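You operate a simulated robot arm through the tools that you are given. There is no shell and no other tool. Be economical: measure what you need, move in short steps, check, and stop when the job is done.

You are at the controls of a simulated robot arm. One attempt, no reset.

TASK
Close up both bins and wipe the flour dust off the mixer bench.
Fine: lids down first, sesame bin latched, wipe back where it lay. What is to be rubbed or washed off counts as gone when no trace of it is left.

It is judged by the outcome, as a careful person would: the job done as asked, and still so three seconds after it is handed in. It fails if anything else is knocked over, pushed out of place, dropped, spilled or broken. Lids that push on must go on centred and level and be pressed home; caps that screw on are set level and turned clockwise until they are tight.

THE ROBOT
A 6-joint arm with a two-finger gripper on a trunk, on a base that drives. Base frame: it is fixed to the floor where the robot stands at the start and does not move with it; the origin is under the middle of the robot, x ahead of it, y to its left, z up; the surface under the hand at the start is at about z = 0.85. Units: m, rad, N and s.
With the tool pointing down near the work surface it reaches from about 0.44 to 0.82 m from the robot's upright axis, wherever it stands. Its first joint turns from -2.897 to 2.897 rad. Places, roughly: bin latch [0.3, -0.2, 1]; flour bin [0.5, 0, 0.9]; flour bin lid [0.7, 0, 1.1]; flour dust [0.5, 0.4, 0.9]; sesame bin [0.5, -0.3, 0.9]; sesame bin lid [0.6, -0.3, 1.1]. Payload 1.66 kg.
Tool frame: the origin (TCP) lies between the finger pads and is the grasp point; the fingertips stand 0.016 m ahead of it; z points along the fingers, y is the line along which they close. Largest opening 0.111 m; the body of the gripper starts 0.104 m behind the TCP.
Orientation is that of the tool frame in the base frame, as a unit quaternion [w, x, y, z]. With the fingers straight down and closing along the base's y, the tool's x points along the base's -x, its y along +y and its z along -z.

THE INTERFACE
- The arm moves only by the tool apply_moves. Its arguments are lists of equal length, an entry for each row: "linear": the shift along the tool's x, y, z in m, a list of three; "angular": the turn, a rotation vector about the tool's x, y, z in rad, a list of three; "hand": the closure, from 0 (fully open) to 1 (shut). In form: {"linear": [[dx, dy, dz], ...], "angular": [[rx, ry, rz], ...], "hand": [hand, ...]}. A call has 1 to 12 rows; each row shifts and turns the commanded pose from where the row before left it, along the tool's axes as they then stand. Each row takes 0.2 s and may step no farther than 0.05 m and 0.15 rad from the row before; otherwise, or with a gripper value out of range, the whole call is refused. Where a pose cannot be reached the arm comes as near as it can. A force on the tool above 50 N (or 10 N above the force at the start of the call, whichever is more), or a blocked arm, ends the call early, and 0.2 s more pass. Each finger halts on what it meets, pressing with about 32 N; the grip force reading is that of the motor and also rises with nothing between the fingers. The clock runs only during rows and for 0.2 s after the last one: add rows that do not move to give the fingers time. It gives the time, the measured TCP pose, the force on the tool (base axes), the opening and the grip force at its end, in the units of the frame above (readings bear some noise), with the torque about the TCP (base axes, N m) and any sound that the robot's microphone picked up.
- Cameras (640 x 400 px; columns grow to the right, rows downward): "scene" is now at [0.0546, 0.1734, 1.628]; the picture's right is [-0.10, -0.99, 0.00], its down [-0.66, 0.07, -0.75] and it looks along [0.74, -0.08, -0.66] (base axes); focal length 262 px, centre (320, 200). "wrist" rides on the gripper at [0.07, 0.014, -0.143] in the tool frame; the picture's right is [-0.19, 0.98, 0.00], its down [-0.87, -0.17, -0.47] and it looks along [-0.46, -0.09, 0.88] (tool axes); focal length 230 px, centre (320, 200). There is no depth. A picture from a camera that has moved, and an enlarged one, comes with that camera's place and axes in the base frame and with its lens. The place of the scene camera against the robot may be out by one fixed shift of up to 0.025 m in any direction.
- capture(camera): a new picture of that camera. It takes no simulated time.
- lift_body(by): slides the trunk up (or, below 0, down) by that many m; the arm and the scene camera ride with it, the base frame stays. It gives what a move gives, with no picture.
- drive_base(legs): drives the robot by 1 to 6 legs, each [ahead, left, turn to the left] in m, m and rad, along the robot's own axes; the way and the turn of a leg run together, so that a leg with both is an arc; at most 1.5 m and 3.142 rad a leg. The arm and the cameras ride along, it lands a little off, and it stops where it bumps. It gives what a move gives.
- aim_head(pan, tilt): turns the head with the scene camera to pan (to the left, within 2.094 rad either way) and tilt (down, from -0.506 to 1.204), counted from straight ahead of the robot. It gives what a move gives.
- close_up(camera, box): a new picture of the part [left, top, right, bottom] of that camera's present view, enlarged. It takes no simulated time.
- close_job(): hands the job in; it is judged then, once.

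Go step by step. Nothing tells you exact positions but the pictures and the camera data: compare them with the known pose of the tool, close in by small moves and look again before you grip or let go. The budget is 120 turns and 98 pictures, counting those below and the enlarged ones. Unless the task says otherwise, let go and move clear before handing in, and close with one line.

The tools are called after "Call:" by a JSON object that holds its "fn" and its "kwargs". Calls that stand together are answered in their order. apply_moves: Moves the arm, as the interface text tells. Its arguments: {"type":"object","properties":{"linear":{"type":"array","items":{"type":"array","items":{"type":"number"}}},"angular":{"type":"array","items":{"type":"array","items":{"type":"number"}}},"hand":{"type":"array","items":{"type":"number"}}},"required":["linear","angular","hand"]} The other tools are called the same way: lift_body (by) slides the trunk up or down; drive_base (legs) drives the base; aim_head (pan, tilt) turns the head that bears the scene camera; capture (camera) takes a picture; close_up (camera, box) takes an enlarged picture of a part of a camera's view; close_job () hands the job in.

At the start:

```text
time: 0.0
eef_pos: [0.4685, 0.0482, 1.3879]
tcp_rot: [0.0, 0.0, 1.0, 0.0]
wrist_force: [0.0, 0.3, 0.8]
ft_torque: [0.01, 0.0, -0.02]
opening: 0.1109
gripper_force: 0.0
trunk travel left (down, up): [-0.2, 0.39]
robot x, y, heading: [0.0003, -0.0005, 0.004]
head pan, tilt: [-0.101, 0.726]
```

scene: 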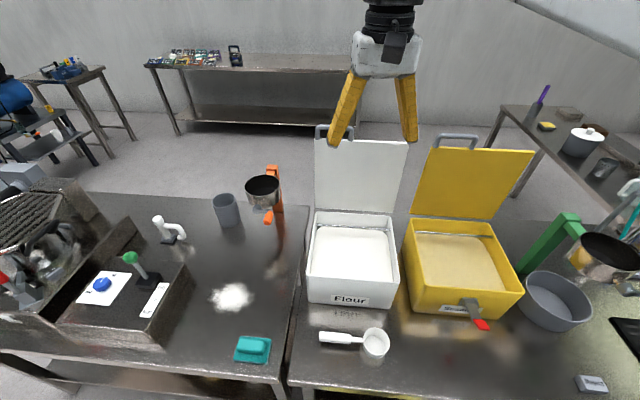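
wrist: 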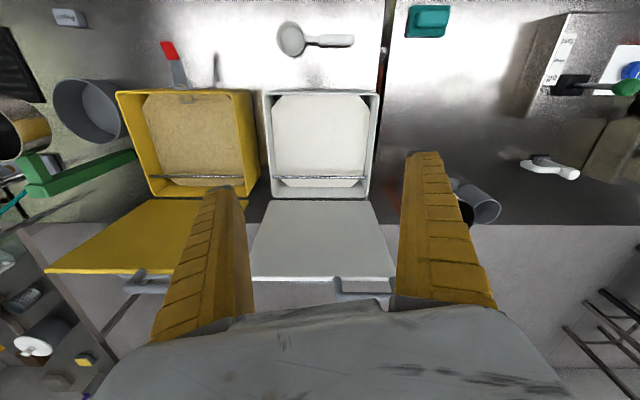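

I see two open bins (white flour, yellow sesame with a latch with a red tip), with their lids standing open, flour dust on the left bench and a teal wipe near the front edge. First I'll look closer.

Call:
{"fn": "close_up", "kwargs": {"camera": "scene", "box": [290, 110, 550, 340]}}

Call:
{"fn": "close_up", "kwargs": {"camera": "scene", "box": [60, 160, 320, 380]}}

Call:
{"fn": "close_up", "kwargs": {"camera": "scene", "box": [420, 270, 520, 350]}}

```text
1.74 times, centred on (420, 225) of scene
camera zoom: at [0.0546, 0.1734, 1.628], right [-0.1, -0.99, 0.0], down [-0.66, 0.07, -0.75], along [0.74, -0.08, -0.66], focal length 455 px, centre (146, 156)
```

zoom: 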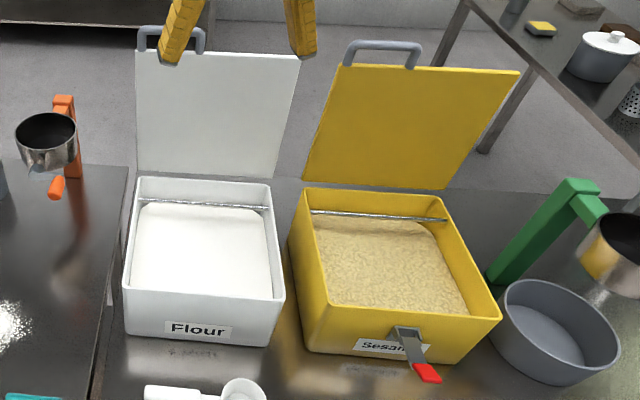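

```text
1.82 times, centred on (190, 270) of scene
camera zoom: at [0.0546, 0.1734, 1.628], right [-0.1, -0.99, 0.0], down [-0.66, 0.07, -0.75], along [0.74, -0.08, -0.66], focal length 475 px, centre (556, 73)
```

zoom: 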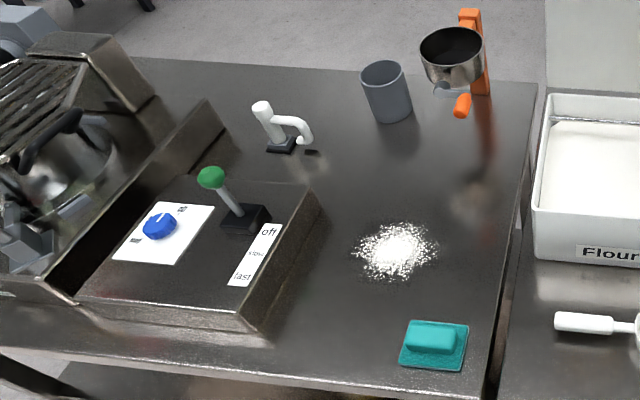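

```text
5.00 times, centred on (470, 310) of scene
camera zoom: at [0.0546, 0.1734, 1.628], right [-0.1, -0.99, 0.0], down [-0.66, 0.07, -0.75], along [0.74, -0.08, -0.66], focal length 1308 px, centre (-430, -350)
```

zoom: 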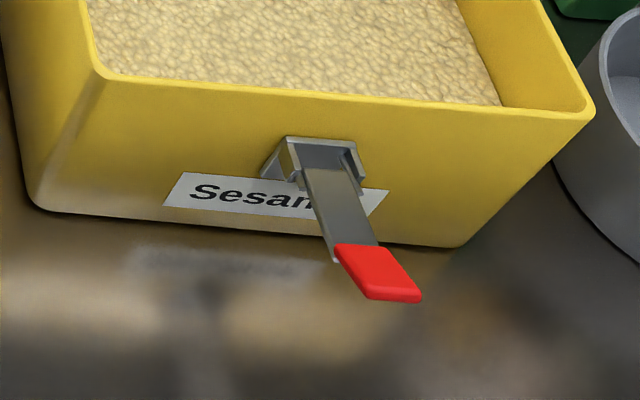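

I'll carry the wrist camera over to the left for a side view, so I can measure the lids, handles and hinge.

Call:
{"fn": "apply_moves", "kwargs": {"linear": [[0, 0.05, 0], [0, 0.05, 0], [0, 0.05, 0], [0, 0.05, 0], [0, 0.05, 0], [0, 0.05, 0], [0, 0, 0], [0, 0, 0], [0, 0, 0], [0, 0, 0], [0, 0, 0], [0, 0, 0]], "angular": [[0, 0, 0], [0, 0, 0], [0, 0, 0.14], [0, 0, 0.14], [0, 0, 0.14], [0, 0, 0.14], [0, 0, 0.14], [0, 0, 0.14], [0, 0, 0.14], [0, 0, 0.14], [0, -0.14, 0], [0, -0.14, 0]], "hand": [0, 0, 0, 0, 0, 0, 0, 0, 0, 0, 0, 0]}}

```text
time: 2.6
eef_pos: [0.509, 0.3436, 1.3874]
tcp_rot: [0.119, 0.526, 0.839, -0.074]
wrist_force: [-0.1, 0.0, -0.5]
ft_torque: [0.01, 0.0, 0.02]
opening: 0.1108
gripper_force: 0.0
trunk travel left (down, up): [-0.2, 0.39]
robot x, y, heading: [-0.0038, -0.0041, -0.0]
head pan, tilt: [-0.101, 0.726]
```

I'm partway to the side view. I'll tilt a bit more and take the picture.

Call:
{"fn": "apply_moves", "kwargs": {"linear": [[0, 0, 0], [0, 0, 0], [0, 0, 0], [0, 0, 0]], "angular": [[0, -0.15, 0.1], [0, -0.15, 0.1], [0, -0.15, 0], [0, -0.15, 0]], "hand": [0, 0, 0, 0]}}

Call:
{"fn": "capture", "kwargs": {"camera": "wrist"}}

Call:
{"fn": "capture", "kwargs": {"camera": "scene"}}

```text
refused: row 1 steps farther than a row can; nothing moved
```

```text
92 pictures are left
camera wrist: at [0.4744, 0.4444, 1.5059], right [0.96, 0.26, 0.05], down [0.15, -0.7, 0.69], along [0.22, -0.66, -0.72], focal length 230 px, centre (320, 200)
```

wrist: 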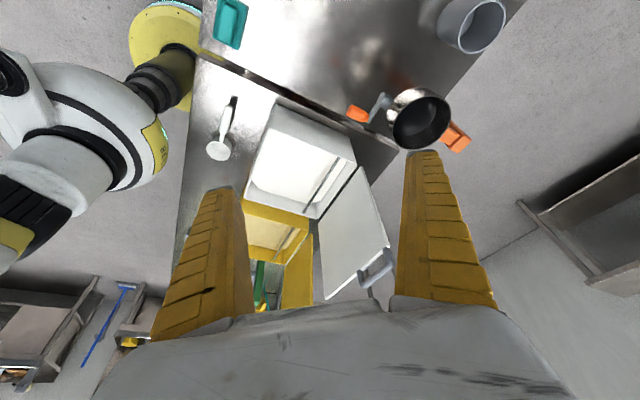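

```text
91 pictures are left
camera scene: at [0.0545, 0.174, 1.6279], right [-0.1, -0.99, 0.0], down [-0.66, 0.07, -0.75], along [0.74, -0.08, -0.66], focal length 262 px, centre (320, 200)
```

scene: 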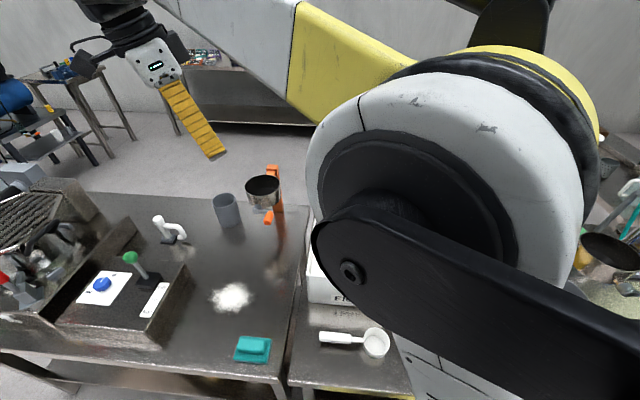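

The handle stands out behind the flour lid. A closer look at it:

Call:
{"fn": "close_up", "kwargs": {"camera": "wrist", "box": [230, 90, 430, 310]}}

```text
1.82 times, centred on (330, 200) of wrist
camera zoom: at [0.4744, 0.4444, 1.5059], right [0.96, 0.26, 0.05], down [0.15, -0.7, 0.69], along [0.22, -0.66, -0.72], focal length 418 px, centre (302, 200)
```

zoom: 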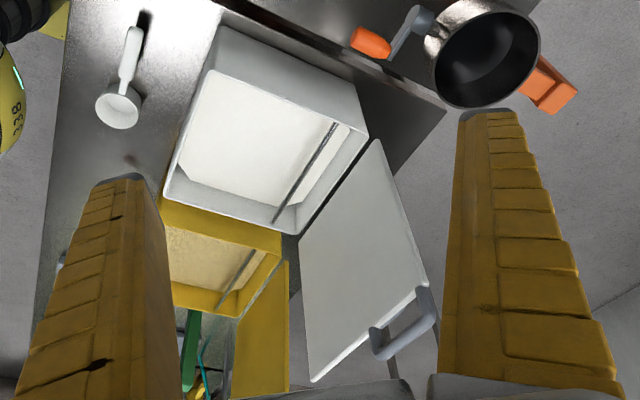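

From two wrist views I get these figures:
- **Bins:** rim about z 1.00, turned about -0.185 rad.
- **Flour lid:** upright, top edge about z 1.257.
- **Handle:** a U in the lid's plane at the left end of the edge, bar near (0.705, 0.068, 1.285).

I'll back the base a little for reach, then turn the tool so it closes along the bin's depth.

Call:
{"fn": "drive_base", "kwargs": {"legs": [[-0.07, 0, 0]]}}

Call:
{"fn": "apply_moves", "kwargs": {"linear": [[0, 0, 0], [0, 0, 0], [0, 0, 0], [0, 0, 0], [0, 0, 0], [0, 0, 0], [0, 0, 0]], "angular": [[0, 0.14, 0], [0, 0.14, 0], [0, 0, 0.127], [0, 0, 0.127], [0, 0, 0.127], [0, 0, 0.127], [0, 0, 0.127]], "hand": [0, 0, 0, 0, 0, 0, 0]}}

```text
time: 3.6
eef_pos: [0.4387, 0.3411, 1.3888]
tcp_rot: [0.119, 0.526, 0.839, -0.074]
wrist_force: [-0.8, -0.3, 0.4]
ft_torque: [-0.02, -0.01, 0.03]
opening: 0.111
gripper_force: 0.1
trunk travel left (down, up): [-0.2, 0.39]
robot x, y, heading: [-0.0706, 0.0009, 0.001]
head pan, tilt: [-0.101, 0.726]
```

```text
time: 5.2
eef_pos: [0.4411, 0.341, 1.3889]
tcp_rot: [0.0, 0.77, 0.638, 0.0]
wrist_force: [-0.2, -0.4, 1.3]
ft_torque: [-0.01, 0.0, -0.02]
opening: 0.111
gripper_force: 0.2
trunk travel left (down, up): [-0.2, 0.39]
robot x, y, heading: [-0.067, 0.0031, 0.001]
head pan, tilt: [-0.101, 0.726]
```

Tool orientation is right. Moving above the flour handle at a safe height.

Call:
{"fn": "apply_moves", "kwargs": {"linear": [[-0.0274, 0.0388, 0], [-0.0274, 0.0388, 0], [-0.0274, 0.0388, 0], [-0.0274, 0.0388, 0], [-0.0274, 0.0388, 0], [-0.0274, 0.0388, 0], [-0.0274, 0.0388, 0], [-0.0274, 0.0388, 0], [0, 0, 0]], "angular": [[0, 0, 0], [0, 0, 0], [0, 0, 0], [0, 0, 0], [0, 0, 0], [0, 0, 0], [0, 0, 0], [0, 0, 0], [0, 0, 0]], "hand": [0, 0, 0, 0, 0, 0, 0, 0, 0]}}

Call:
{"fn": "capture", "kwargs": {"camera": "wrist"}}

Call:
{"fn": "capture", "kwargs": {"camera": "scene"}}

```text
time: 7.2
eef_pos: [0.6336, 0.0959, 1.3591]
tcp_rot: [0.0, 0.769, 0.639, -0.001]
wrist_force: [0.4, 0.1, 0.0]
ft_torque: [-0.06, 0.03, 0.02]
opening: 0.1107
gripper_force: 0.1
out of reach, approached as far as the arm can: row 6, 7, 8
trunk travel left (down, up): [-0.2, 0.39]
robot x, y, heading: [-0.068, 0.0011, 0.002]
head pan, tilt: [-0.101, 0.726]
```

```text
89 pictures are left
camera wrist: at [0.6578, 0.1631, 1.5017], right [0.93, -0.37, 0.0], down [-0.32, -0.82, 0.47], along [-0.17, -0.44, -0.88], focal length 230 px, centre (320, 200)
```

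wrist: 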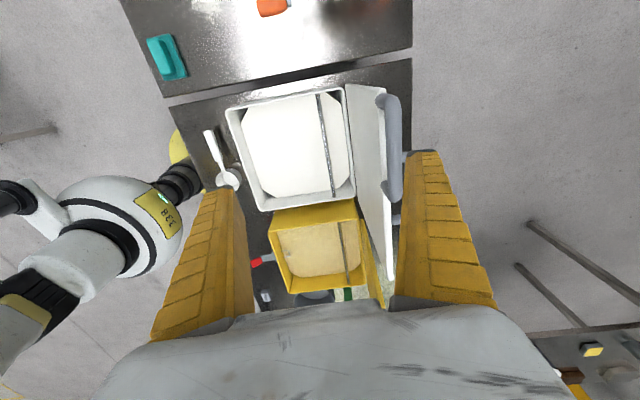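

```text
88 pictures are left
camera scene: at [-0.0137, 0.175, 1.6278], right [-0.1, -0.99, 0.0], down [-0.66, 0.07, -0.75], along [0.74, -0.08, -0.66], focal length 262 px, centre (320, 200)
```

scene: 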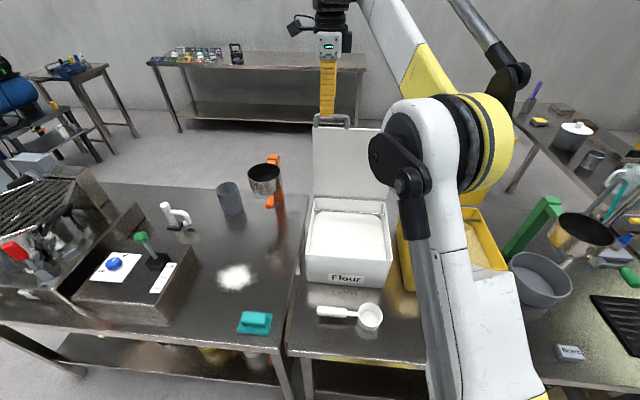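

The arm hit its reach limit at this height, so I'll raise the trunk and look closely at the handle.

Call:
{"fn": "lift_body", "kwargs": {"by": 0.2}}

Call:
{"fn": "apply_moves", "kwargs": {"linear": [[0, 0, 0.05], [0, 0, 0.05], [0, 0, 0.03]], "angular": [[0, 0, 0], [0, 0, 0], [0, 0, 0]], "hand": [0.3, 0.3, 0.3]}}

Call:
{"fn": "close_up", "kwargs": {"camera": "wrist", "box": [240, 60, 460, 300]}}

```text
time: 9.4
eef_pos: [0.6313, 0.0955, 1.5594]
tcp_rot: [0.0, 0.769, 0.639, 0.0]
wrist_force: [0.0, -0.2, -0.5]
ft_torque: [-0.01, -0.02, 0.0]
opening: 0.1109
gripper_force: 0.0
trunk travel left (down, up): [-0.4, 0.19]
robot x, y, heading: [-0.07, -0.0039, -0.002]
head pan, tilt: [-0.101, 0.726]
```

```text
time: 10.2
eef_pos: [0.6316, 0.0957, 1.4274]
tcp_rot: [0.0, 0.769, 0.639, 0.0]
wrist_force: [0.1, -0.1, 0.5]
ft_torque: [-0.02, 0.0, 0.02]
opening: 0.0791
gripper_force: 1.1
trunk travel left (down, up): [-0.4, 0.19]
robot x, y, heading: [-0.0707, -0.0001, 0.001]
head pan, tilt: [-0.101, 0.726]
```

```text
1.67 times, centred on (350, 180) of wrist
camera zoom: at [0.6566, 0.1615, 1.5702], right [0.93, -0.37, 0.0], down [-0.32, -0.82, 0.47], along [-0.17, -0.44, -0.88], focal length 384 px, centre (270, 233)
```

zoom: 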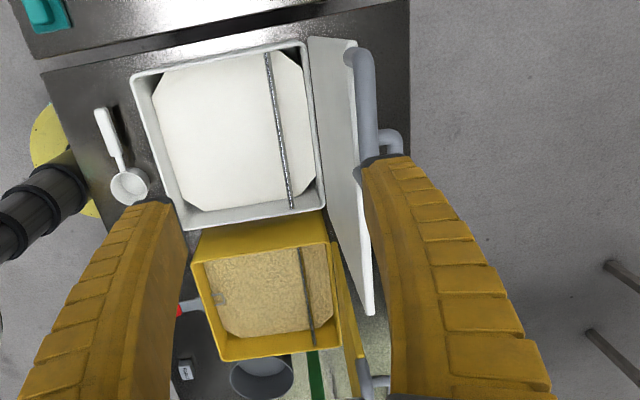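

The bar is clear, but there's a hook-like shape beside it. I'll check from the scene camera.

Call:
{"fn": "aim_head", "kwargs": {"pan": -0.1, "tilt": 0.75}}

Call:
{"fn": "close_up", "kwargs": {"camera": "scene", "box": [270, 80, 450, 230]}}

```text
time: 10.8
eef_pos: [0.6315, 0.0963, 1.4279]
tcp_rot: [-0.001, 0.769, 0.639, 0.001]
wrist_force: [-0.4, 0.3, 0.7]
ft_torque: [0.04, 0.0, -0.01]
opening: 0.0788
gripper_force: 0.6
trunk travel left (down, up): [-0.4, 0.19]
robot x, y, heading: [-0.0724, 0.0022, 0.001]
head pan, tilt: [-0.099, 0.75]
```

```text
2.67 times, centred on (360, 155) of scene
camera zoom: at [-0.0155, 0.1737, 1.826], right [-0.1, -0.99, 0.0], down [-0.68, 0.07, -0.73], along [0.73, -0.07, -0.68], focal length 697 px, centre (213, 320)
```

zoom: 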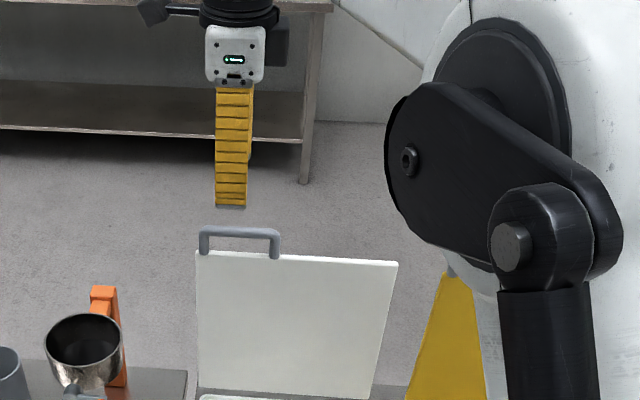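

The handle is a U in the lid's plane with its bar on top. Centring the gripper over it.

Call:
{"fn": "apply_moves", "kwargs": {"linear": [[-0.003, 0.036, 0], [-0.003, 0.036, 0], [0, 0, 0.04], [0, 0, 0.02], [0, 0, 0]], "angular": [[0, 0, 0], [0, 0, 0], [0, 0, 0], [0, 0, 0], [0, 0, 0]], "hand": [0.3, 0.3, 0.3, 0.3, 0.3]}}

Call:
{"fn": "capture", "kwargs": {"camera": "wrist"}}

Call:
{"fn": "close_up", "kwargs": {"camera": "scene", "box": [270, 80, 450, 230]}}

```text
time: 12.0
eef_pos: [0.7013, 0.076, 1.371]
tcp_rot: [0.0, 0.769, 0.639, 0.0]
wrist_force: [-0.4, 0.4, 0.2]
ft_torque: [-0.01, -0.03, 0.01]
opening: 0.079
gripper_force: 0.9
trunk travel left (down, up): [-0.4, 0.19]
robot x, y, heading: [-0.0704, 0.0002, -0.0]
head pan, tilt: [-0.099, 0.75]
```

```text
85 pictures are left
camera wrist: at [0.7256, 0.1419, 1.513], right [0.93, -0.37, 0.0], down [-0.32, -0.82, 0.47], along [-0.17, -0.44, -0.88], focal length 230 px, centre (320, 200)
```

wrist: 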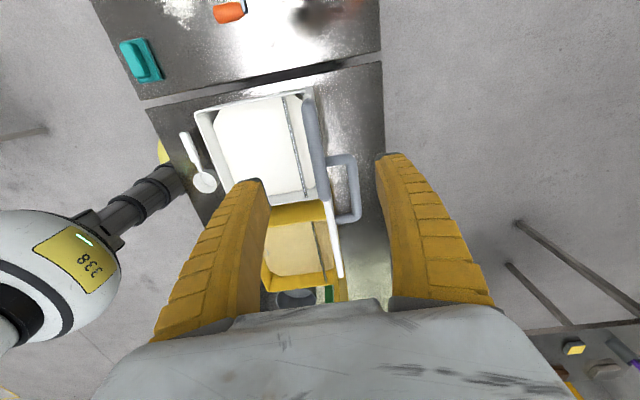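

```text
2.67 times, centred on (360, 155) of scene
camera zoom: at [-0.0163, 0.1737, 1.8261], right [-0.1, -0.99, 0.0], down [-0.68, 0.07, -0.73], along [0.73, -0.07, -0.68], focal length 697 px, centre (213, 320)
```

zoom: 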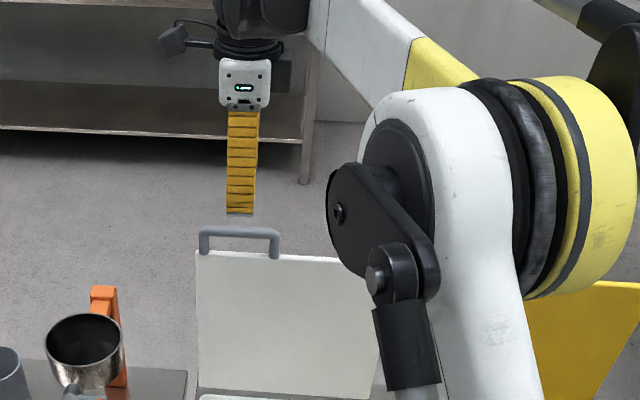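

Call:
{"fn": "close_up", "kwargs": {"camera": "wrist", "box": [260, 70, 400, 240]}}

```text
2.35 times, centred on (330, 155) of wrist
camera zoom: at [0.7256, 0.1419, 1.513], right [0.93, -0.37, 0.0], down [-0.32, -0.82, 0.47], along [-0.17, -0.44, -0.88], focal length 541 px, centre (296, 306)
```

zoom: 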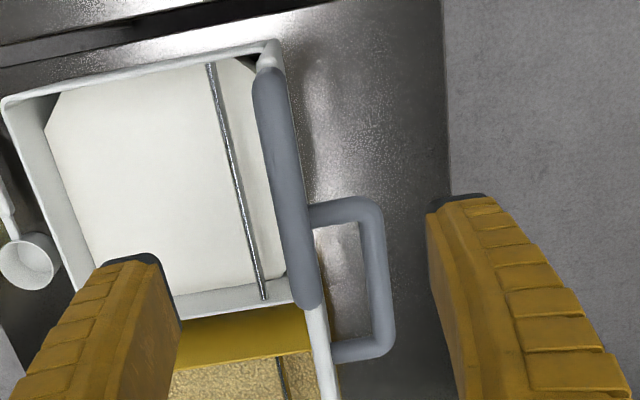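

There's an in-plane bar on the lid's edge and a separate loop on its back. I'll use the edge bar, grasping left of the loop. Lowering now.

Call:
{"fn": "apply_moves", "kwargs": {"linear": [[0.008, -0.002, 0.03], [0, 0, 0.03], [0, 0, 0.02], [0, 0, 0]], "angular": [[0, 0, 0], [0, 0, 0], [0, 0, 0], [0, 0, 0]], "hand": [0.3, 0.3, 0.3, 0.5]}}

Call:
{"fn": "close_up", "kwargs": {"camera": "wrist", "box": [220, 70, 420, 240]}}

Call:
{"fn": "close_up", "kwargs": {"camera": "scene", "box": [270, 80, 450, 230]}}

```text
time: 13.0
eef_pos: [0.7016, 0.0839, 1.2899]
tcp_rot: [0.0, 0.769, 0.64, 0.0]
wrist_force: [-0.2, 0.0, 0.5]
ft_torque: [0.0, 0.02, -0.02]
opening: 0.0576
gripper_force: 1.8
trunk travel left (down, up): [-0.4, 0.19]
robot x, y, heading: [-0.0674, -0.0011, 0.005]
head pan, tilt: [-0.099, 0.75]
```

```text
2.35 times, centred on (320, 155) of wrist
camera zoom: at [0.7263, 0.1502, 1.4334], right [0.93, -0.37, 0.0], down [-0.32, -0.82, 0.47], along [-0.17, -0.44, -0.88], focal length 541 px, centre (320, 306)
```

zoom: 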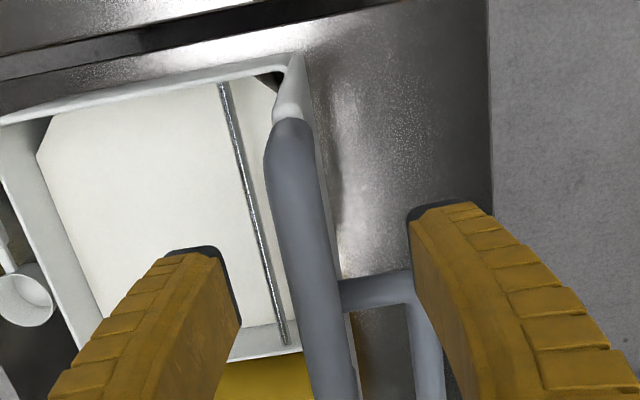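

```text
2.67 times, centred on (360, 155) of scene
camera zoom: at [-0.0158, 0.1735, 1.8261], right [-0.1, -0.99, 0.0], down [-0.68, 0.07, -0.73], along [0.73, -0.07, -0.68], focal length 697 px, centre (213, 320)
```

zoom: 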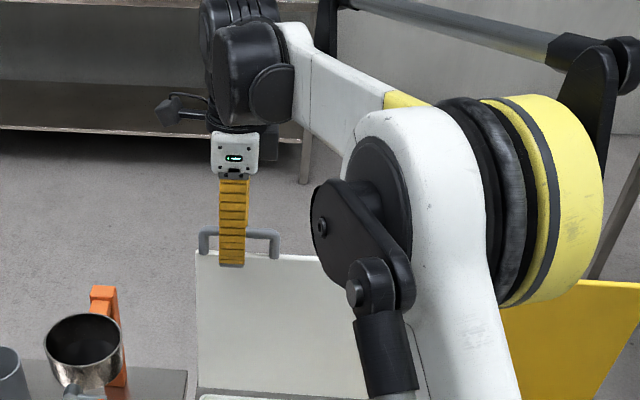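

Fingers straddle the bar, centred. Closing on it.

Call:
{"fn": "apply_moves", "kwargs": {"linear": [[0, 0, 0], [0, 0, 0], [0, 0, 0]], "angular": [[0, 0, 0], [0, 0, 0], [0, 0, 0]], "hand": [0.75, 1, 1]}}

Call:
{"fn": "close_up", "kwargs": {"camera": "wrist", "box": [220, 70, 420, 240]}}

```text
time: 13.8
eef_pos: [0.7032, 0.0843, 1.2883]
tcp_rot: [0.0, 0.77, 0.639, 0.0]
wrist_force: [-1.0, -0.6, -19.4]
ft_torque: [0.1, 0.0, -0.11]
opening: 0.0069
gripper_force: 33.7
trunk travel left (down, up): [-0.4, 0.19]
robot x, y, heading: [-0.0684, -0.0006, 0.001]
head pan, tilt: [-0.099, 0.75]
```

```text
2.35 times, centred on (320, 155) of wrist
camera zoom: at [0.7285, 0.15, 1.4318], right [0.93, -0.37, 0.0], down [-0.32, -0.82, 0.47], along [-0.17, -0.44, -0.88], focal length 541 px, centre (320, 306)
```

zoom: 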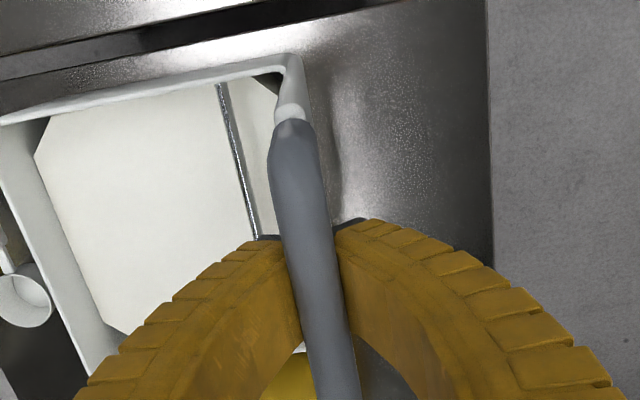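

The fingers pinched the bar below its centre, with a downward pull. I'll open, raise slightly and re-grip.

Call:
{"fn": "apply_moves", "kwargs": {"linear": [[0, 0, 0], [0, 0, 0], [0, 0, -0.012], [0, 0, 0], [0, 0, 0], [0, 0, 0]], "angular": [[0, 0, 0], [0, 0, 0], [0, 0, 0], [0, 0, 0], [0, 0, 0], [0, 0, 0]], "hand": [0.6, 0.6, 0.6, 0.8, 1, 1]}}

Call:
{"fn": "close_up", "kwargs": {"camera": "wrist", "box": [220, 70, 420, 240]}}

```text
time: 15.2
eef_pos: [0.6985, 0.0844, 1.3048]
tcp_rot: [0.0, 0.769, 0.639, 0.0]
wrist_force: [0.3, 1.5, 9.9]
ft_torque: [0.08, 0.0, -0.21]
opening: 0.0084
gripper_force: 34.0
trunk travel left (down, up): [-0.4, 0.19]
robot x, y, heading: [-0.0687, -0.0004, 0.002]
head pan, tilt: [-0.099, 0.75]
```

```text
2.35 times, centred on (320, 155) of wrist
camera zoom: at [0.725, 0.1502, 1.4469], right [0.93, -0.37, 0.0], down [-0.32, -0.82, 0.47], along [-0.17, -0.44, -0.88], focal length 541 px, centre (320, 306)
```

zoom: 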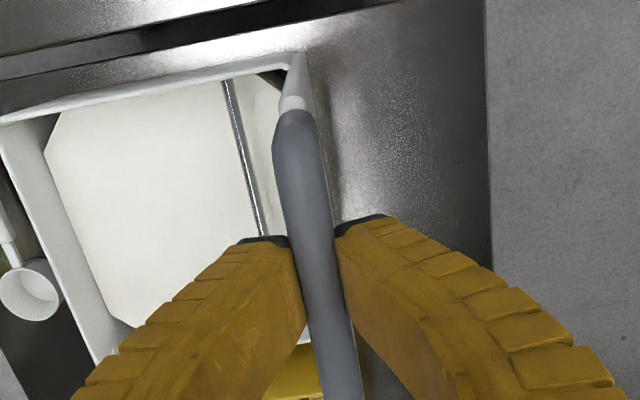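

Call:
{"fn": "apply_moves", "kwargs": {"linear": [[0, 0, 0], [0, 0, 0], [0, 0, 0.008], [0, 0, 0], [0, 0, 0], [0, 0, 0]], "angular": [[0, 0, 0], [0, 0, 0], [0, 0, 0], [0, 0, 0], [0, 0, 0], [0, 0, 0]], "hand": [0.7, 0.7, 0.7, 0.8, 0.9, 0.9]}}

```text
time: 16.6
eef_pos: [0.7008, 0.0833, 1.2953]
tcp_rot: [0.0, 0.77, 0.639, 0.0]
wrist_force: [0.2, 0.5, 0.1]
ft_torque: [0.01, 0.01, -0.03]
opening: 0.0142
gripper_force: 2.5
trunk travel left (down, up): [-0.4, 0.19]
robot x, y, heading: [-0.0685, -0.001, -0.002]
head pan, tilt: [-0.099, 0.75]
```

The bar is loosely caged at a closure of 0.9. Now I'll swing the lid along its arc (hinge near z 1.005, radius about 0.282), tilting the tool slightly.

Call:
{"fn": "apply_moves", "kwargs": {"linear": [[0, -0.0281, 0.0044], [0, -0.028, 0.0034], [0, -0.0277, 0.0054], [0, -0.0273, 0.0072], [0, -0.0267, 0.0092], [0, -0.0259, 0.0109]], "angular": [[-0.03, 0, 0], [-0.03, 0, 0], [-0.03, 0, 0], [-0.03, 0, 0], [-0.03, 0, 0], [-0.03, 0, 0]], "hand": [0.9, 0.9, 0.9, 0.9, 0.9, 0.9]}}

Call:
{"fn": "close_up", "kwargs": {"camera": "wrist", "box": [220, 70, 420, 240]}}

Call:
{"fn": "close_up", "kwargs": {"camera": "scene", "box": [250, 80, 430, 280]}}

```text
time: 18.0
eef_pos: [0.5421, 0.1126, 1.2412]
tcp_rot: [0.07, 0.766, 0.637, 0.058]
wrist_force: [-0.3, 0.4, -0.4]
ft_torque: [-0.01, -0.01, 0.0]
opening: 0.0147
gripper_force: 1.8
trunk travel left (down, up): [-0.4, 0.19]
robot x, y, heading: [-0.0687, 0.0004, -0.003]
head pan, tilt: [-0.099, 0.75]
```

```text
2.35 times, centred on (320, 155) of wrist
camera zoom: at [0.543, 0.1837, 1.384], right [0.91, -0.36, 0.18], down [-0.4, -0.81, 0.43], along [-0.02, -0.47, -0.88], focal length 541 px, centre (320, 306)
```

zoom: 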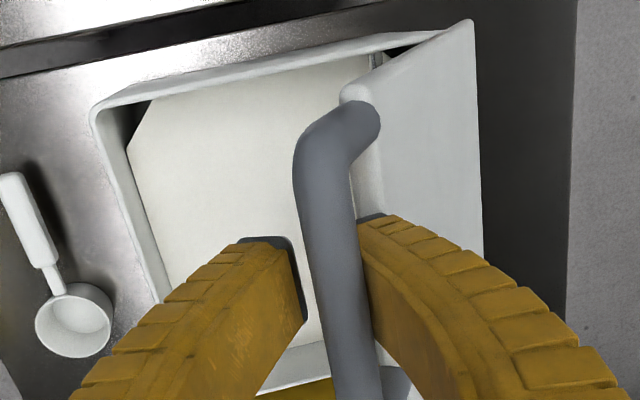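

```text
2.00 times, centred on (340, 180) of scene
camera zoom: at [-0.0161, 0.1737, 1.826], right [-0.1, -0.99, 0.0], down [-0.68, 0.07, -0.73], along [0.73, -0.07, -0.68], focal length 523 px, centre (280, 240)
```

zoom: 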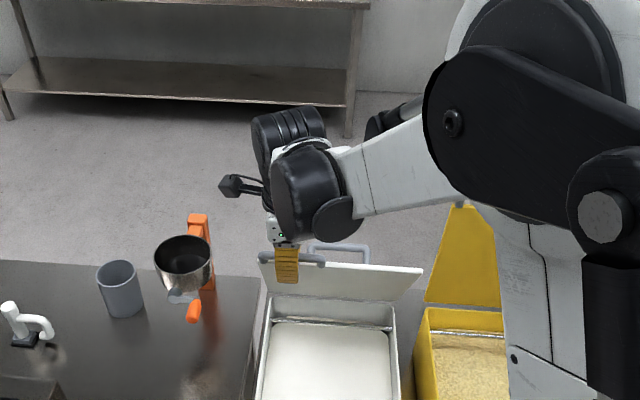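

The lid follows nicely. Continuing down the arc.

Call:
{"fn": "apply_moves", "kwargs": {"linear": [[0, -0.0251, 0.0128], [0, -0.0241, 0.0145], [0, -0.0231, 0.0162], [0, -0.0219, 0.0177], [0, -0.0206, 0.0193], [0, -0.0192, 0.0206]], "angular": [[-0.03, 0, 0], [-0.03, 0, 0], [-0.03, 0, 0], [-0.03, 0, 0], [-0.03, 0, 0], [-0.03, 0, 0]], "hand": [0.9, 0.9, 0.9, 0.9, 0.9, 0.9]}}

Call:
{"fn": "close_up", "kwargs": {"camera": "wrist", "box": [220, 70, 420, 240]}}

Call:
{"fn": "close_up", "kwargs": {"camera": "scene", "box": [250, 120, 430, 320]}}

```text
time: 19.4
eef_pos: [0.4415, 0.133, 1.1135]
tcp_rot: [0.137, 0.757, 0.628, 0.113]
wrist_force: [-16.7, -1.6, 8.2]
ft_torque: [0.16, -0.65, 0.15]
opening: 0.0146
gripper_force: 0.9
out of reach, approached as far as the arm can: row 6
trunk travel left (down, up): [-0.4, 0.19]
robot x, y, heading: [-0.07, 0.0001, -0.002]
head pan, tilt: [-0.099, 0.75]
```

```text
2.35 times, centred on (320, 155) of wrist
camera zoom: at [0.4186, 0.2087, 1.2526], right [0.87, -0.36, 0.34], down [-0.48, -0.79, 0.38], along [0.14, -0.5, -0.86], focal length 541 px, centre (320, 306)
```

zoom: 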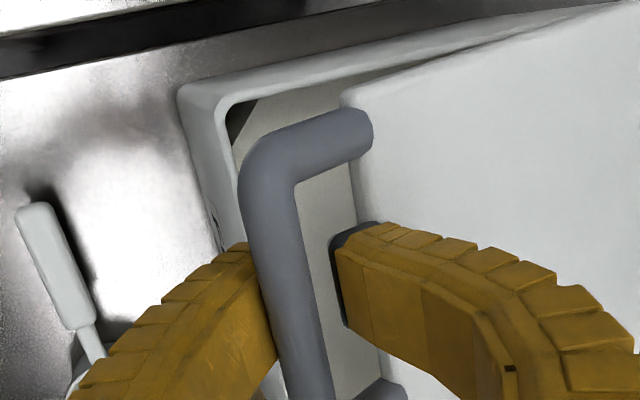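

```text
2.00 times, centred on (340, 220) of scene
camera zoom: at [-0.0176, 0.1726, 1.8262], right [-0.1, -0.99, 0.0], down [-0.68, 0.07, -0.73], along [0.73, -0.07, -0.68], focal length 523 px, centre (280, 160)
```

zoom: 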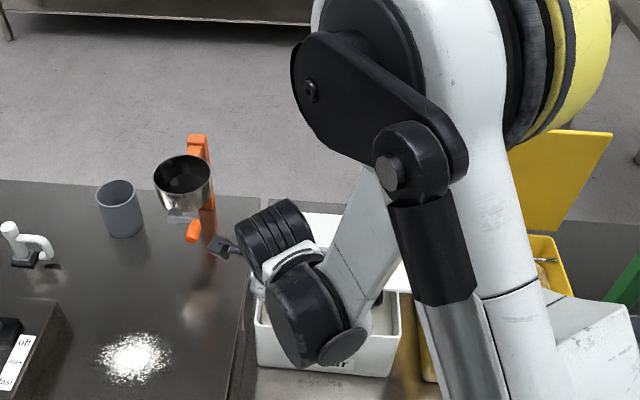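

The rear finger is pressing on the lid's edge because of the tilt. I'll clamp the bar and take the tilt out.

Call:
{"fn": "apply_moves", "kwargs": {"linear": [[0, 0, 0], [0, 0, 0], [0, 0, 0]], "angular": [[0.08, 0, 0], [0.08, 0, 0], [0.06, 0, 0]], "hand": [0.93, 0.96, 0.96]}}

Call:
{"fn": "close_up", "kwargs": {"camera": "wrist", "box": [220, 70, 420, 240]}}

```text
time: 20.2
eef_pos: [0.4455, 0.1331, 1.1143]
tcp_rot: [0.054, 0.768, 0.637, 0.045]
wrist_force: [3.0, -6.9, 2.9]
ft_torque: [-0.09, -1.38, -0.11]
opening: 0.0182
gripper_force: 33.8
trunk travel left (down, up): [-0.4, 0.19]
robot x, y, heading: [-0.0687, 0.0011, 0.003]
head pan, tilt: [-0.099, 0.75]
```

```text
2.35 times, centred on (320, 155) of wrist
camera zoom: at [0.4511, 0.2026, 1.257], right [0.92, -0.37, 0.14], down [-0.39, -0.81, 0.44], along [-0.05, -0.46, -0.89], focal length 541 px, centre (320, 306)
```

zoom: 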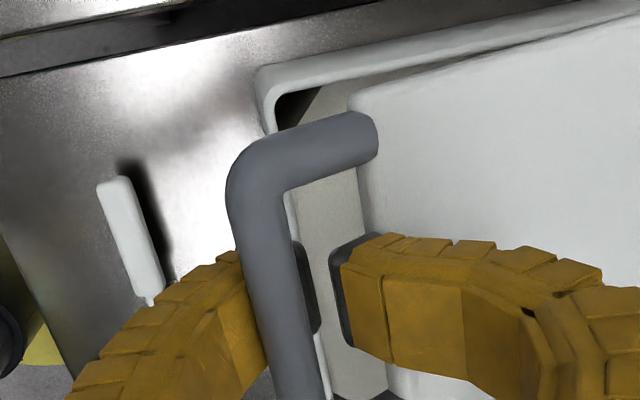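

The bar reads about 18 mm across in this direction, so I'll loosen to a loose cage and carry on with less tilt.

Call:
{"fn": "apply_moves", "kwargs": {"linear": [[0, 0, 0], [0, -0.0125, 0.0253], [0, -0.0086, 0.0269], [0, 0, 0]], "angular": [[0, 0, 0], [0.05, 0, 0], [0.05, 0, 0], [0, 0, 0]], "hand": [0.81, 0.81, 0.81, 0.81]}}

Call:
{"fn": "close_up", "kwargs": {"camera": "wrist", "box": [220, 70, 420, 240]}}

```text
time: 21.2
eef_pos: [0.428, 0.1364, 1.0593]
tcp_rot: [0.016, 0.769, 0.638, 0.014]
wrist_force: [-17.5, 0.4, 7.6]
ft_torque: [-0.25, -1.57, 0.01]
opening: 0.0294
gripper_force: 34.2
trunk travel left (down, up): [-0.4, 0.19]
robot x, y, heading: [-0.0714, -0.0005, -0.001]
head pan, tilt: [-0.099, 0.75]
```

```text
2.35 times, centred on (320, 155) of wrist
camera zoom: at [0.4474, 0.2038, 1.2023], right [0.93, -0.37, 0.04], down [-0.34, -0.82, 0.46], along [-0.14, -0.44, -0.89], focal length 541 px, centre (320, 306)
```

zoom: 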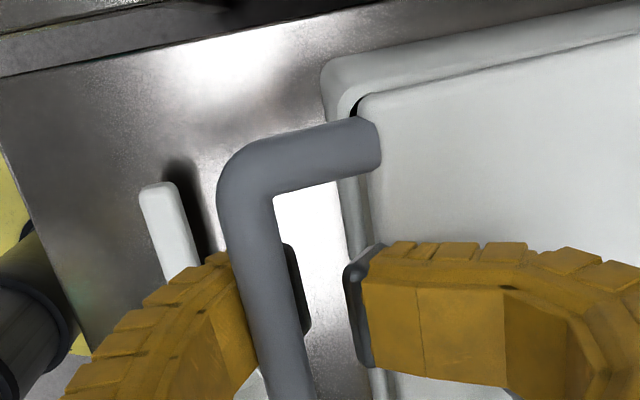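

The bar is about 1 cm nearer than my assumed arc (radius about 0.293), which forces the front finger. Shifting toward the robot to relieve it.

Call:
{"fn": "apply_moves", "kwargs": {"linear": [[0, -0.006, 0], [0, -0.005, 0], [0, 0, 0]], "angular": [[0, 0, 0], [0.04, 0, 0], [0, 0, 0]], "hand": [0.81, 0.81, 0.81]}}

Call:
{"fn": "close_up", "kwargs": {"camera": "wrist", "box": [220, 70, 420, 240]}}

Call:
{"fn": "capture", "kwargs": {"camera": "scene"}}

```text
time: 22.0
eef_pos: [0.4148, 0.1389, 1.0573]
tcp_rot: [-0.003, 0.769, 0.64, -0.002]
wrist_force: [-17.0, 1.7, 2.9]
ft_torque: [-0.15, -0.36, -0.25]
opening: 0.0171
gripper_force: 0.0
trunk travel left (down, up): [-0.4, 0.19]
robot x, y, heading: [-0.0684, -0.0009, 0.003]
head pan, tilt: [-0.099, 0.75]
```

```text
2.35 times, centred on (320, 155) of wrist
camera zoom: at [0.4423, 0.205, 1.2002], right [0.93, -0.37, -0.01], down [-0.32, -0.82, 0.47], along [-0.18, -0.44, -0.88], focal length 541 px, centre (320, 306)
```

zoom: 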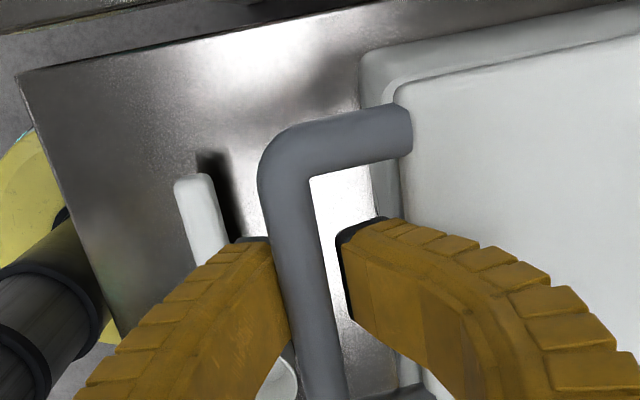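

```text
71 pictures are left
camera scene: at [-0.0156, 0.1736, 1.826], right [-0.1, -0.99, 0.0], down [-0.68, 0.07, -0.73], along [0.73, -0.07, -0.68], focal length 262 px, centre (320, 200)
```

scene: 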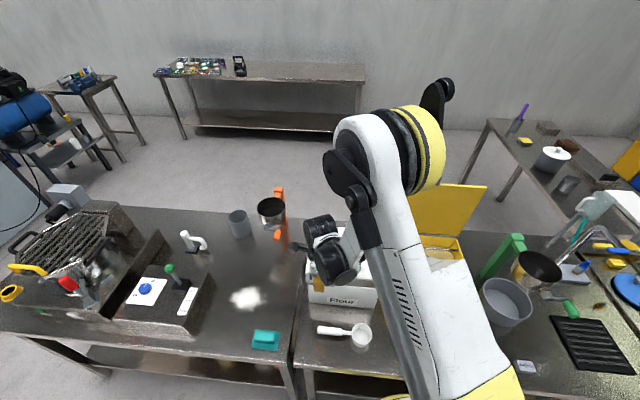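

Call:
{"fn": "apply_moves", "kwargs": {"linear": [[0, -0.006, 0.008], [0, 0, 0.004], [0, 0, 0]], "angular": [[0, 0, 0], [0, 0, 0], [0, 0, 0]], "hand": [0.8, 0.8, 0.8]}}

Call:
{"fn": "close_up", "kwargs": {"camera": "wrist", "box": [220, 70, 420, 240]}}

```text
time: 22.8
eef_pos: [0.4122, 0.1399, 1.0481]
tcp_rot: [0.0, 0.769, 0.639, 0.0]
wrist_force: [-9.9, 2.4, -0.1]
ft_torque: [-0.01, 0.01, -0.16]
opening: 0.0179
gripper_force: 0.0
trunk travel left (down, up): [-0.4, 0.19]
robot x, y, heading: [-0.0673, -0.0003, 0.002]
head pan, tilt: [-0.099, 0.75]
```

```text
2.35 times, centred on (320, 155) of wrist
camera zoom: at [0.4385, 0.2058, 1.1898], right [0.93, -0.37, 0.0], down [-0.32, -0.82, 0.47], along [-0.17, -0.44, -0.88], focal length 541 px, centre (320, 306)
```

zoom: 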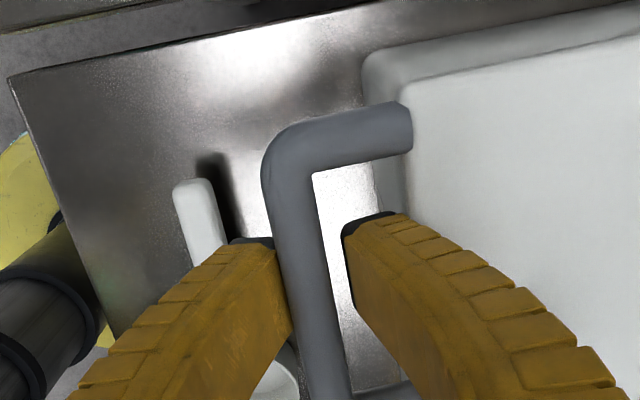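

Slack restored, bar between the fingers. Lowering further in small steps.

Call:
{"fn": "apply_moves", "kwargs": {"linear": [[0, -0.004, 0.012], [0, -0.002, 0.012], [0, 0, 0.01], [0, 0, 0]], "angular": [[0, 0, 0], [0, 0, 0], [0, 0, 0], [0, 0, 0]], "hand": [0.78, 0.78, 0.78, 0.78]}}

Call:
{"fn": "close_up", "kwargs": {"camera": "wrist", "box": [220, 70, 420, 240]}}

```text
time: 23.4
eef_pos: [0.4128, 0.1417, 1.0367]
tcp_rot: [-0.001, 0.771, 0.637, -0.007]
wrist_force: [-33.8, -8.1, 1.2]
ft_torque: [-0.08, 0.03, -0.66]
opening: 0.0168
gripper_force: 0.2
out of reach, approached as far as the arm can: row 1, 2
trunk travel left (down, up): [-0.4, 0.19]
robot x, y, heading: [-0.0712, -0.0046, -0.001]
head pan, tilt: [-0.099, 0.75]
stopped in row 2: the force on the tool passed its limit at 55 N (the readings are from after the stop); the commanded pose is now the measured one
```

```text
2.35 times, centred on (320, 155) of wrist
camera zoom: at [0.4402, 0.2078, 1.179], right [0.93, -0.37, -0.01], down [-0.32, -0.82, 0.48], along [-0.19, -0.44, -0.88], focal length 541 px, centre (320, 306)
```

zoom: 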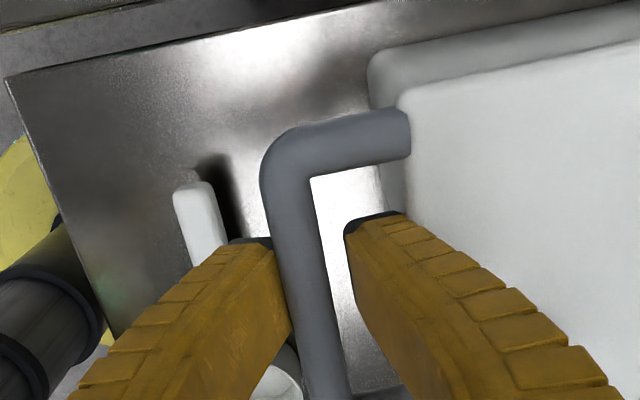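

The arm is at its inner reach limit. I'll back the base 1 cm to relieve the push and then use the trunk to lower.

Call:
{"fn": "drive_base", "kwargs": {"legs": [[-0.01, 0, 0]]}}

Call:
{"fn": "lift_body", "kwargs": {"by": -0.015}}

Call:
{"fn": "close_up", "kwargs": {"camera": "wrist", "box": [220, 70, 420, 240]}}

```text
time: 24.1
eef_pos: [0.4074, 0.1425, 1.0368]
tcp_rot: [0.0, 0.77, 0.638, -0.004]
wrist_force: [-1.0, -0.4, -0.8]
ft_torque: [0.01, 0.01, 0.04]
opening: 0.0269
gripper_force: 2.0
trunk travel left (down, up): [-0.4, 0.19]
robot x, y, heading: [-0.0786, -0.0013, -0.001]
head pan, tilt: [-0.099, 0.75]
```

```text
time: 24.8
eef_pos: [0.4066, 0.1425, 1.0212]
tcp_rot: [-0.001, 0.77, 0.638, -0.004]
wrist_force: [-3.0, -0.1, -1.0]
ft_torque: [0.0, 0.08, -0.05]
opening: 0.025
gripper_force: 0.9
trunk travel left (down, up): [-0.385, 0.205]
robot x, y, heading: [-0.0745, -0.0015, -0.002]
head pan, tilt: [-0.099, 0.75]
```

```text
2.35 times, centred on (320, 155) of wrist
camera zoom: at [0.4343, 0.2091, 1.1633], right [0.93, -0.37, -0.01], down [-0.32, -0.82, 0.48], along [-0.18, -0.44, -0.88], focal length 541 px, centre (320, 306)
```

zoom: 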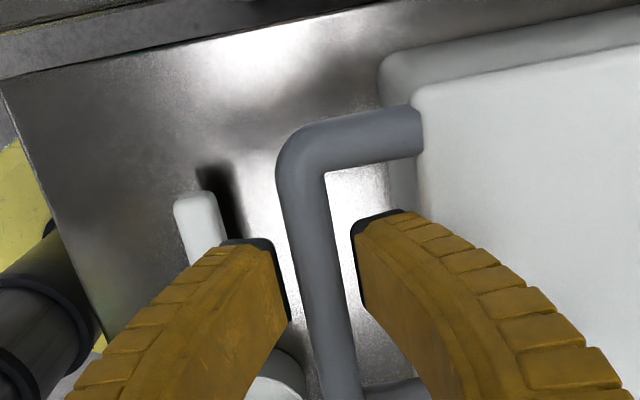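

Call:
{"fn": "close_up", "kwargs": {"camera": "scene", "box": [270, 200, 420, 330]}}

```text
3.08 times, centred on (345, 265) of scene
camera zoom: at [-0.026, 0.1734, 1.811], right [-0.1, -0.99, 0.0], down [-0.68, 0.07, -0.73], along [0.73, -0.07, -0.68], focal length 805 px, centre (243, 0)
```

zoom: 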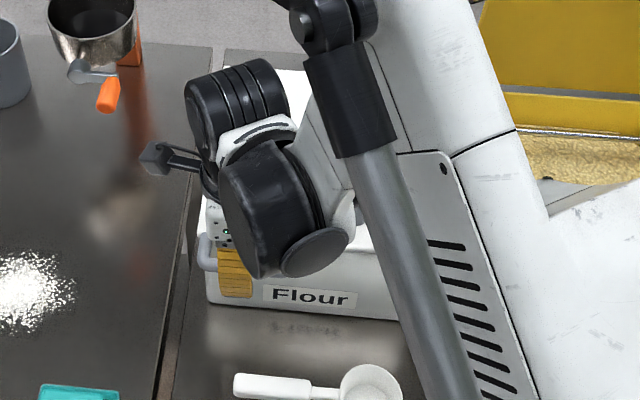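

The lid looks down or nearly so. I'll raise straight up out of the bar and inspect.

Call:
{"fn": "lift_body", "kwargs": {"by": 0.15}}

Call:
{"fn": "capture", "kwargs": {"camera": "wrist"}}

```text
time: 26.5
eef_pos: [0.4084, 0.143, 1.1715]
tcp_rot: [-0.001, 0.77, 0.639, -0.004]
wrist_force: [-0.2, -0.3, -0.4]
ft_torque: [0.0, -0.01, 0.0]
opening: 0.0273
gripper_force: 2.1
trunk travel left (down, up): [-0.535, 0.055]
robot x, y, heading: [-0.0781, -0.0018, -0.004]
head pan, tilt: [-0.099, 0.75]
```

```text
66 pictures are left
camera wrist: at [0.4347, 0.2091, 1.3132], right [0.93, -0.37, -0.01], down [-0.32, -0.82, 0.48], along [-0.18, -0.44, -0.88], focal length 230 px, centre (320, 200)
```

wrist: 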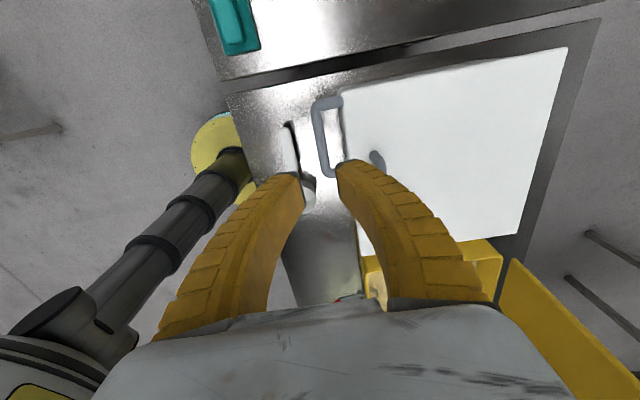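

Flour lid is closed. Next the sesame lid: back the base a little, rise and get a view of its handle.

Call:
{"fn": "drive_base", "kwargs": {"legs": [[-0.025, 0, 0]]}}

Call:
{"fn": "apply_moves", "kwargs": {"linear": [[0, 0, -0.045], [-0.012, 0.021, -0.036], [-0.024, 0.021, -0.031], [-0.024, 0.021, -0.031], [-0.024, 0.021, -0.031], [-0.024, 0.021, -0.031], [-0.024, 0.021, -0.031], [-0.024, 0.021, -0.01]], "angular": [[0, 0, 0], [0, 0, 0], [0, 0, 0], [0, 0, 0], [0, 0, 0], [0, 0, 0], [0, 0, 0], [0, 0, 0]], "hand": [0.5, 0.3, 0.3, 0.3, 0.3, 0.3, 0.3, 0.3]}}

Call:
{"fn": "capture", "kwargs": {"camera": "wrist"}}

Call:
{"fn": "capture", "kwargs": {"camera": "scene"}}

```text
time: 27.3
eef_pos: [0.3829, 0.1431, 1.171]
tcp_rot: [-0.002, 0.77, 0.638, -0.005]
wrist_force: [-0.2, 0.2, 0.2]
ft_torque: [0.01, -0.05, 0.01]
opening: 0.0272
gripper_force: 2.2
trunk travel left (down, up): [-0.535, 0.055]
robot x, y, heading: [-0.103, 0.003, -0.001]
head pan, tilt: [-0.099, 0.75]
```

```text
time: 29.1
eef_pos: [0.5024, -0.0388, 1.4177]
tcp_rot: [0.0, 0.77, 0.639, -0.004]
wrist_force: [-0.4, -0.6, 0.5]
ft_torque: [0.08, 0.02, -0.01]
opening: 0.079
gripper_force: 1.1
trunk travel left (down, up): [-0.535, 0.055]
robot x, y, heading: [-0.1024, -0.0009, -0.003]
head pan, tilt: [-0.099, 0.75]
```

```text
65 pictures are left
camera wrist: at [0.5293, 0.0277, 1.5598], right [0.93, -0.37, -0.01], down [-0.32, -0.82, 0.48], along [-0.18, -0.44, -0.88], focal length 230 px, centre (320, 200)
```

wrist: 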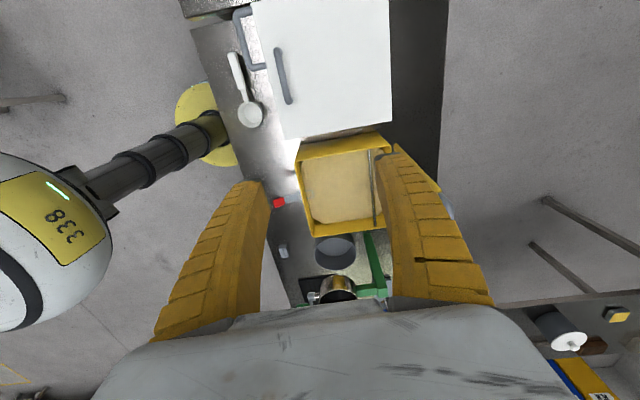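

```text
64 pictures are left
camera scene: at [-0.0492, 0.1721, 1.961], right [-0.1, -0.99, 0.0], down [-0.68, 0.07, -0.73], along [0.73, -0.07, -0.68], focal length 262 px, centre (320, 200)
```

scene: 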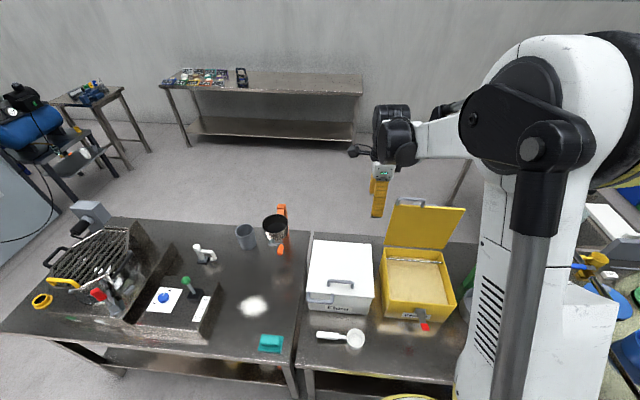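

Call:
{"fn": "close_up", "kwargs": {"camera": "scene", "box": [295, 180, 475, 340]}}

Call:
{"fn": "close_up", "kwargs": {"camera": "wrist", "box": [230, 100, 470, 310]}}

```text
2.50 times, centred on (385, 260) of scene
camera zoom: at [-0.0492, 0.1721, 1.961], right [-0.1, -0.99, 0.0], down [-0.68, 0.07, -0.73], along [0.73, -0.07, -0.68], focal length 654 px, centre (158, 50)
```

zoom: 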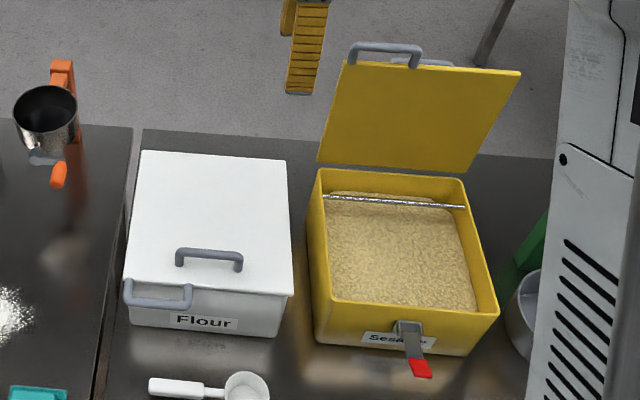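

```text
1.90 times, centred on (350, 205) of wrist
camera zoom: at [0.5293, 0.0277, 1.5598], right [0.93, -0.37, -0.01], down [-0.32, -0.82, 0.48], along [-0.18, -0.44, -0.88], focal length 438 px, centre (263, 190)
```

zoom: 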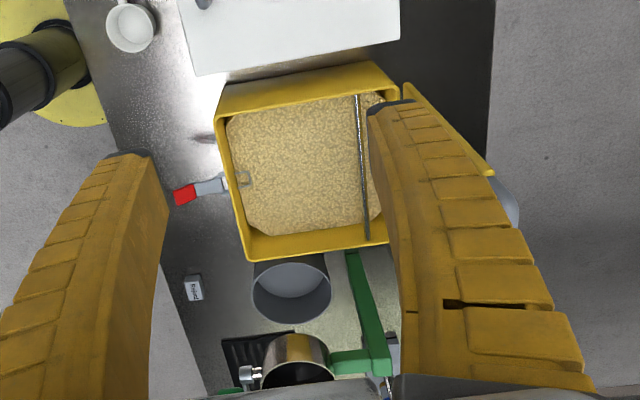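

Both lids have an edge bar and a top loop. The sesame bar sits near (0.622, -0.226, 1.285), with its hinge around u = 0.652 along the bin's depth. Moving above it.

Call:
{"fn": "apply_moves", "kwargs": {"linear": [[-0.0314, 0.0305, 0], [-0.0314, 0.0305, 0], [-0.0314, 0.0305, 0], [-0.0314, 0.0305, 0], [-0.0314, 0.0305, 0], [0, 0, 0.03], [0, 0, 0]], "angular": [[0, 0, 0], [0, 0, 0], [0, 0, 0], [0, 0, 0], [0, 0, 0], [0, 0, 0], [0, 0, 0]], "hand": [0.3, 0.3, 0.3, 0.3, 0.3, 0.3, 0.3]}}

Call:
{"fn": "close_up", "kwargs": {"camera": "wrist", "box": [220, 70, 420, 240]}}

```text
time: 30.7
eef_pos: [0.622, -0.2202, 1.3882]
tcp_rot: [-0.001, 0.77, 0.638, -0.004]
wrist_force: [0.2, -0.8, 0.2]
ft_torque: [0.0, 0.0, -0.04]
opening: 0.079
gripper_force: 1.3
trunk travel left (down, up): [-0.535, 0.055]
robot x, y, heading: [-0.1051, -0.0007, -0.007]
head pan, tilt: [-0.099, 0.75]
```

```text
2.35 times, centred on (320, 155) of wrist
camera zoom: at [0.6485, -0.1532, 1.5299], right [0.93, -0.37, -0.01], down [-0.32, -0.82, 0.48], along [-0.18, -0.44, -0.88], focal length 541 px, centre (320, 306)
```

zoom: 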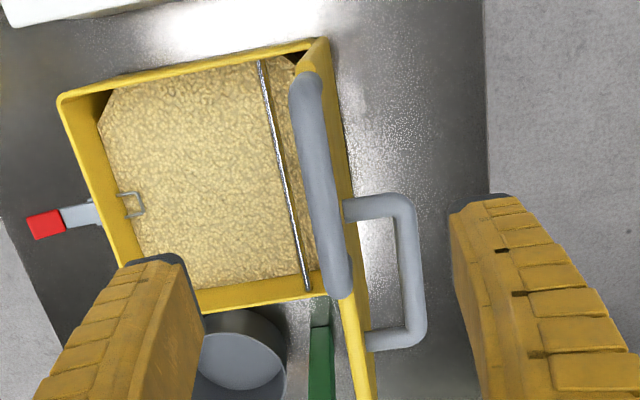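

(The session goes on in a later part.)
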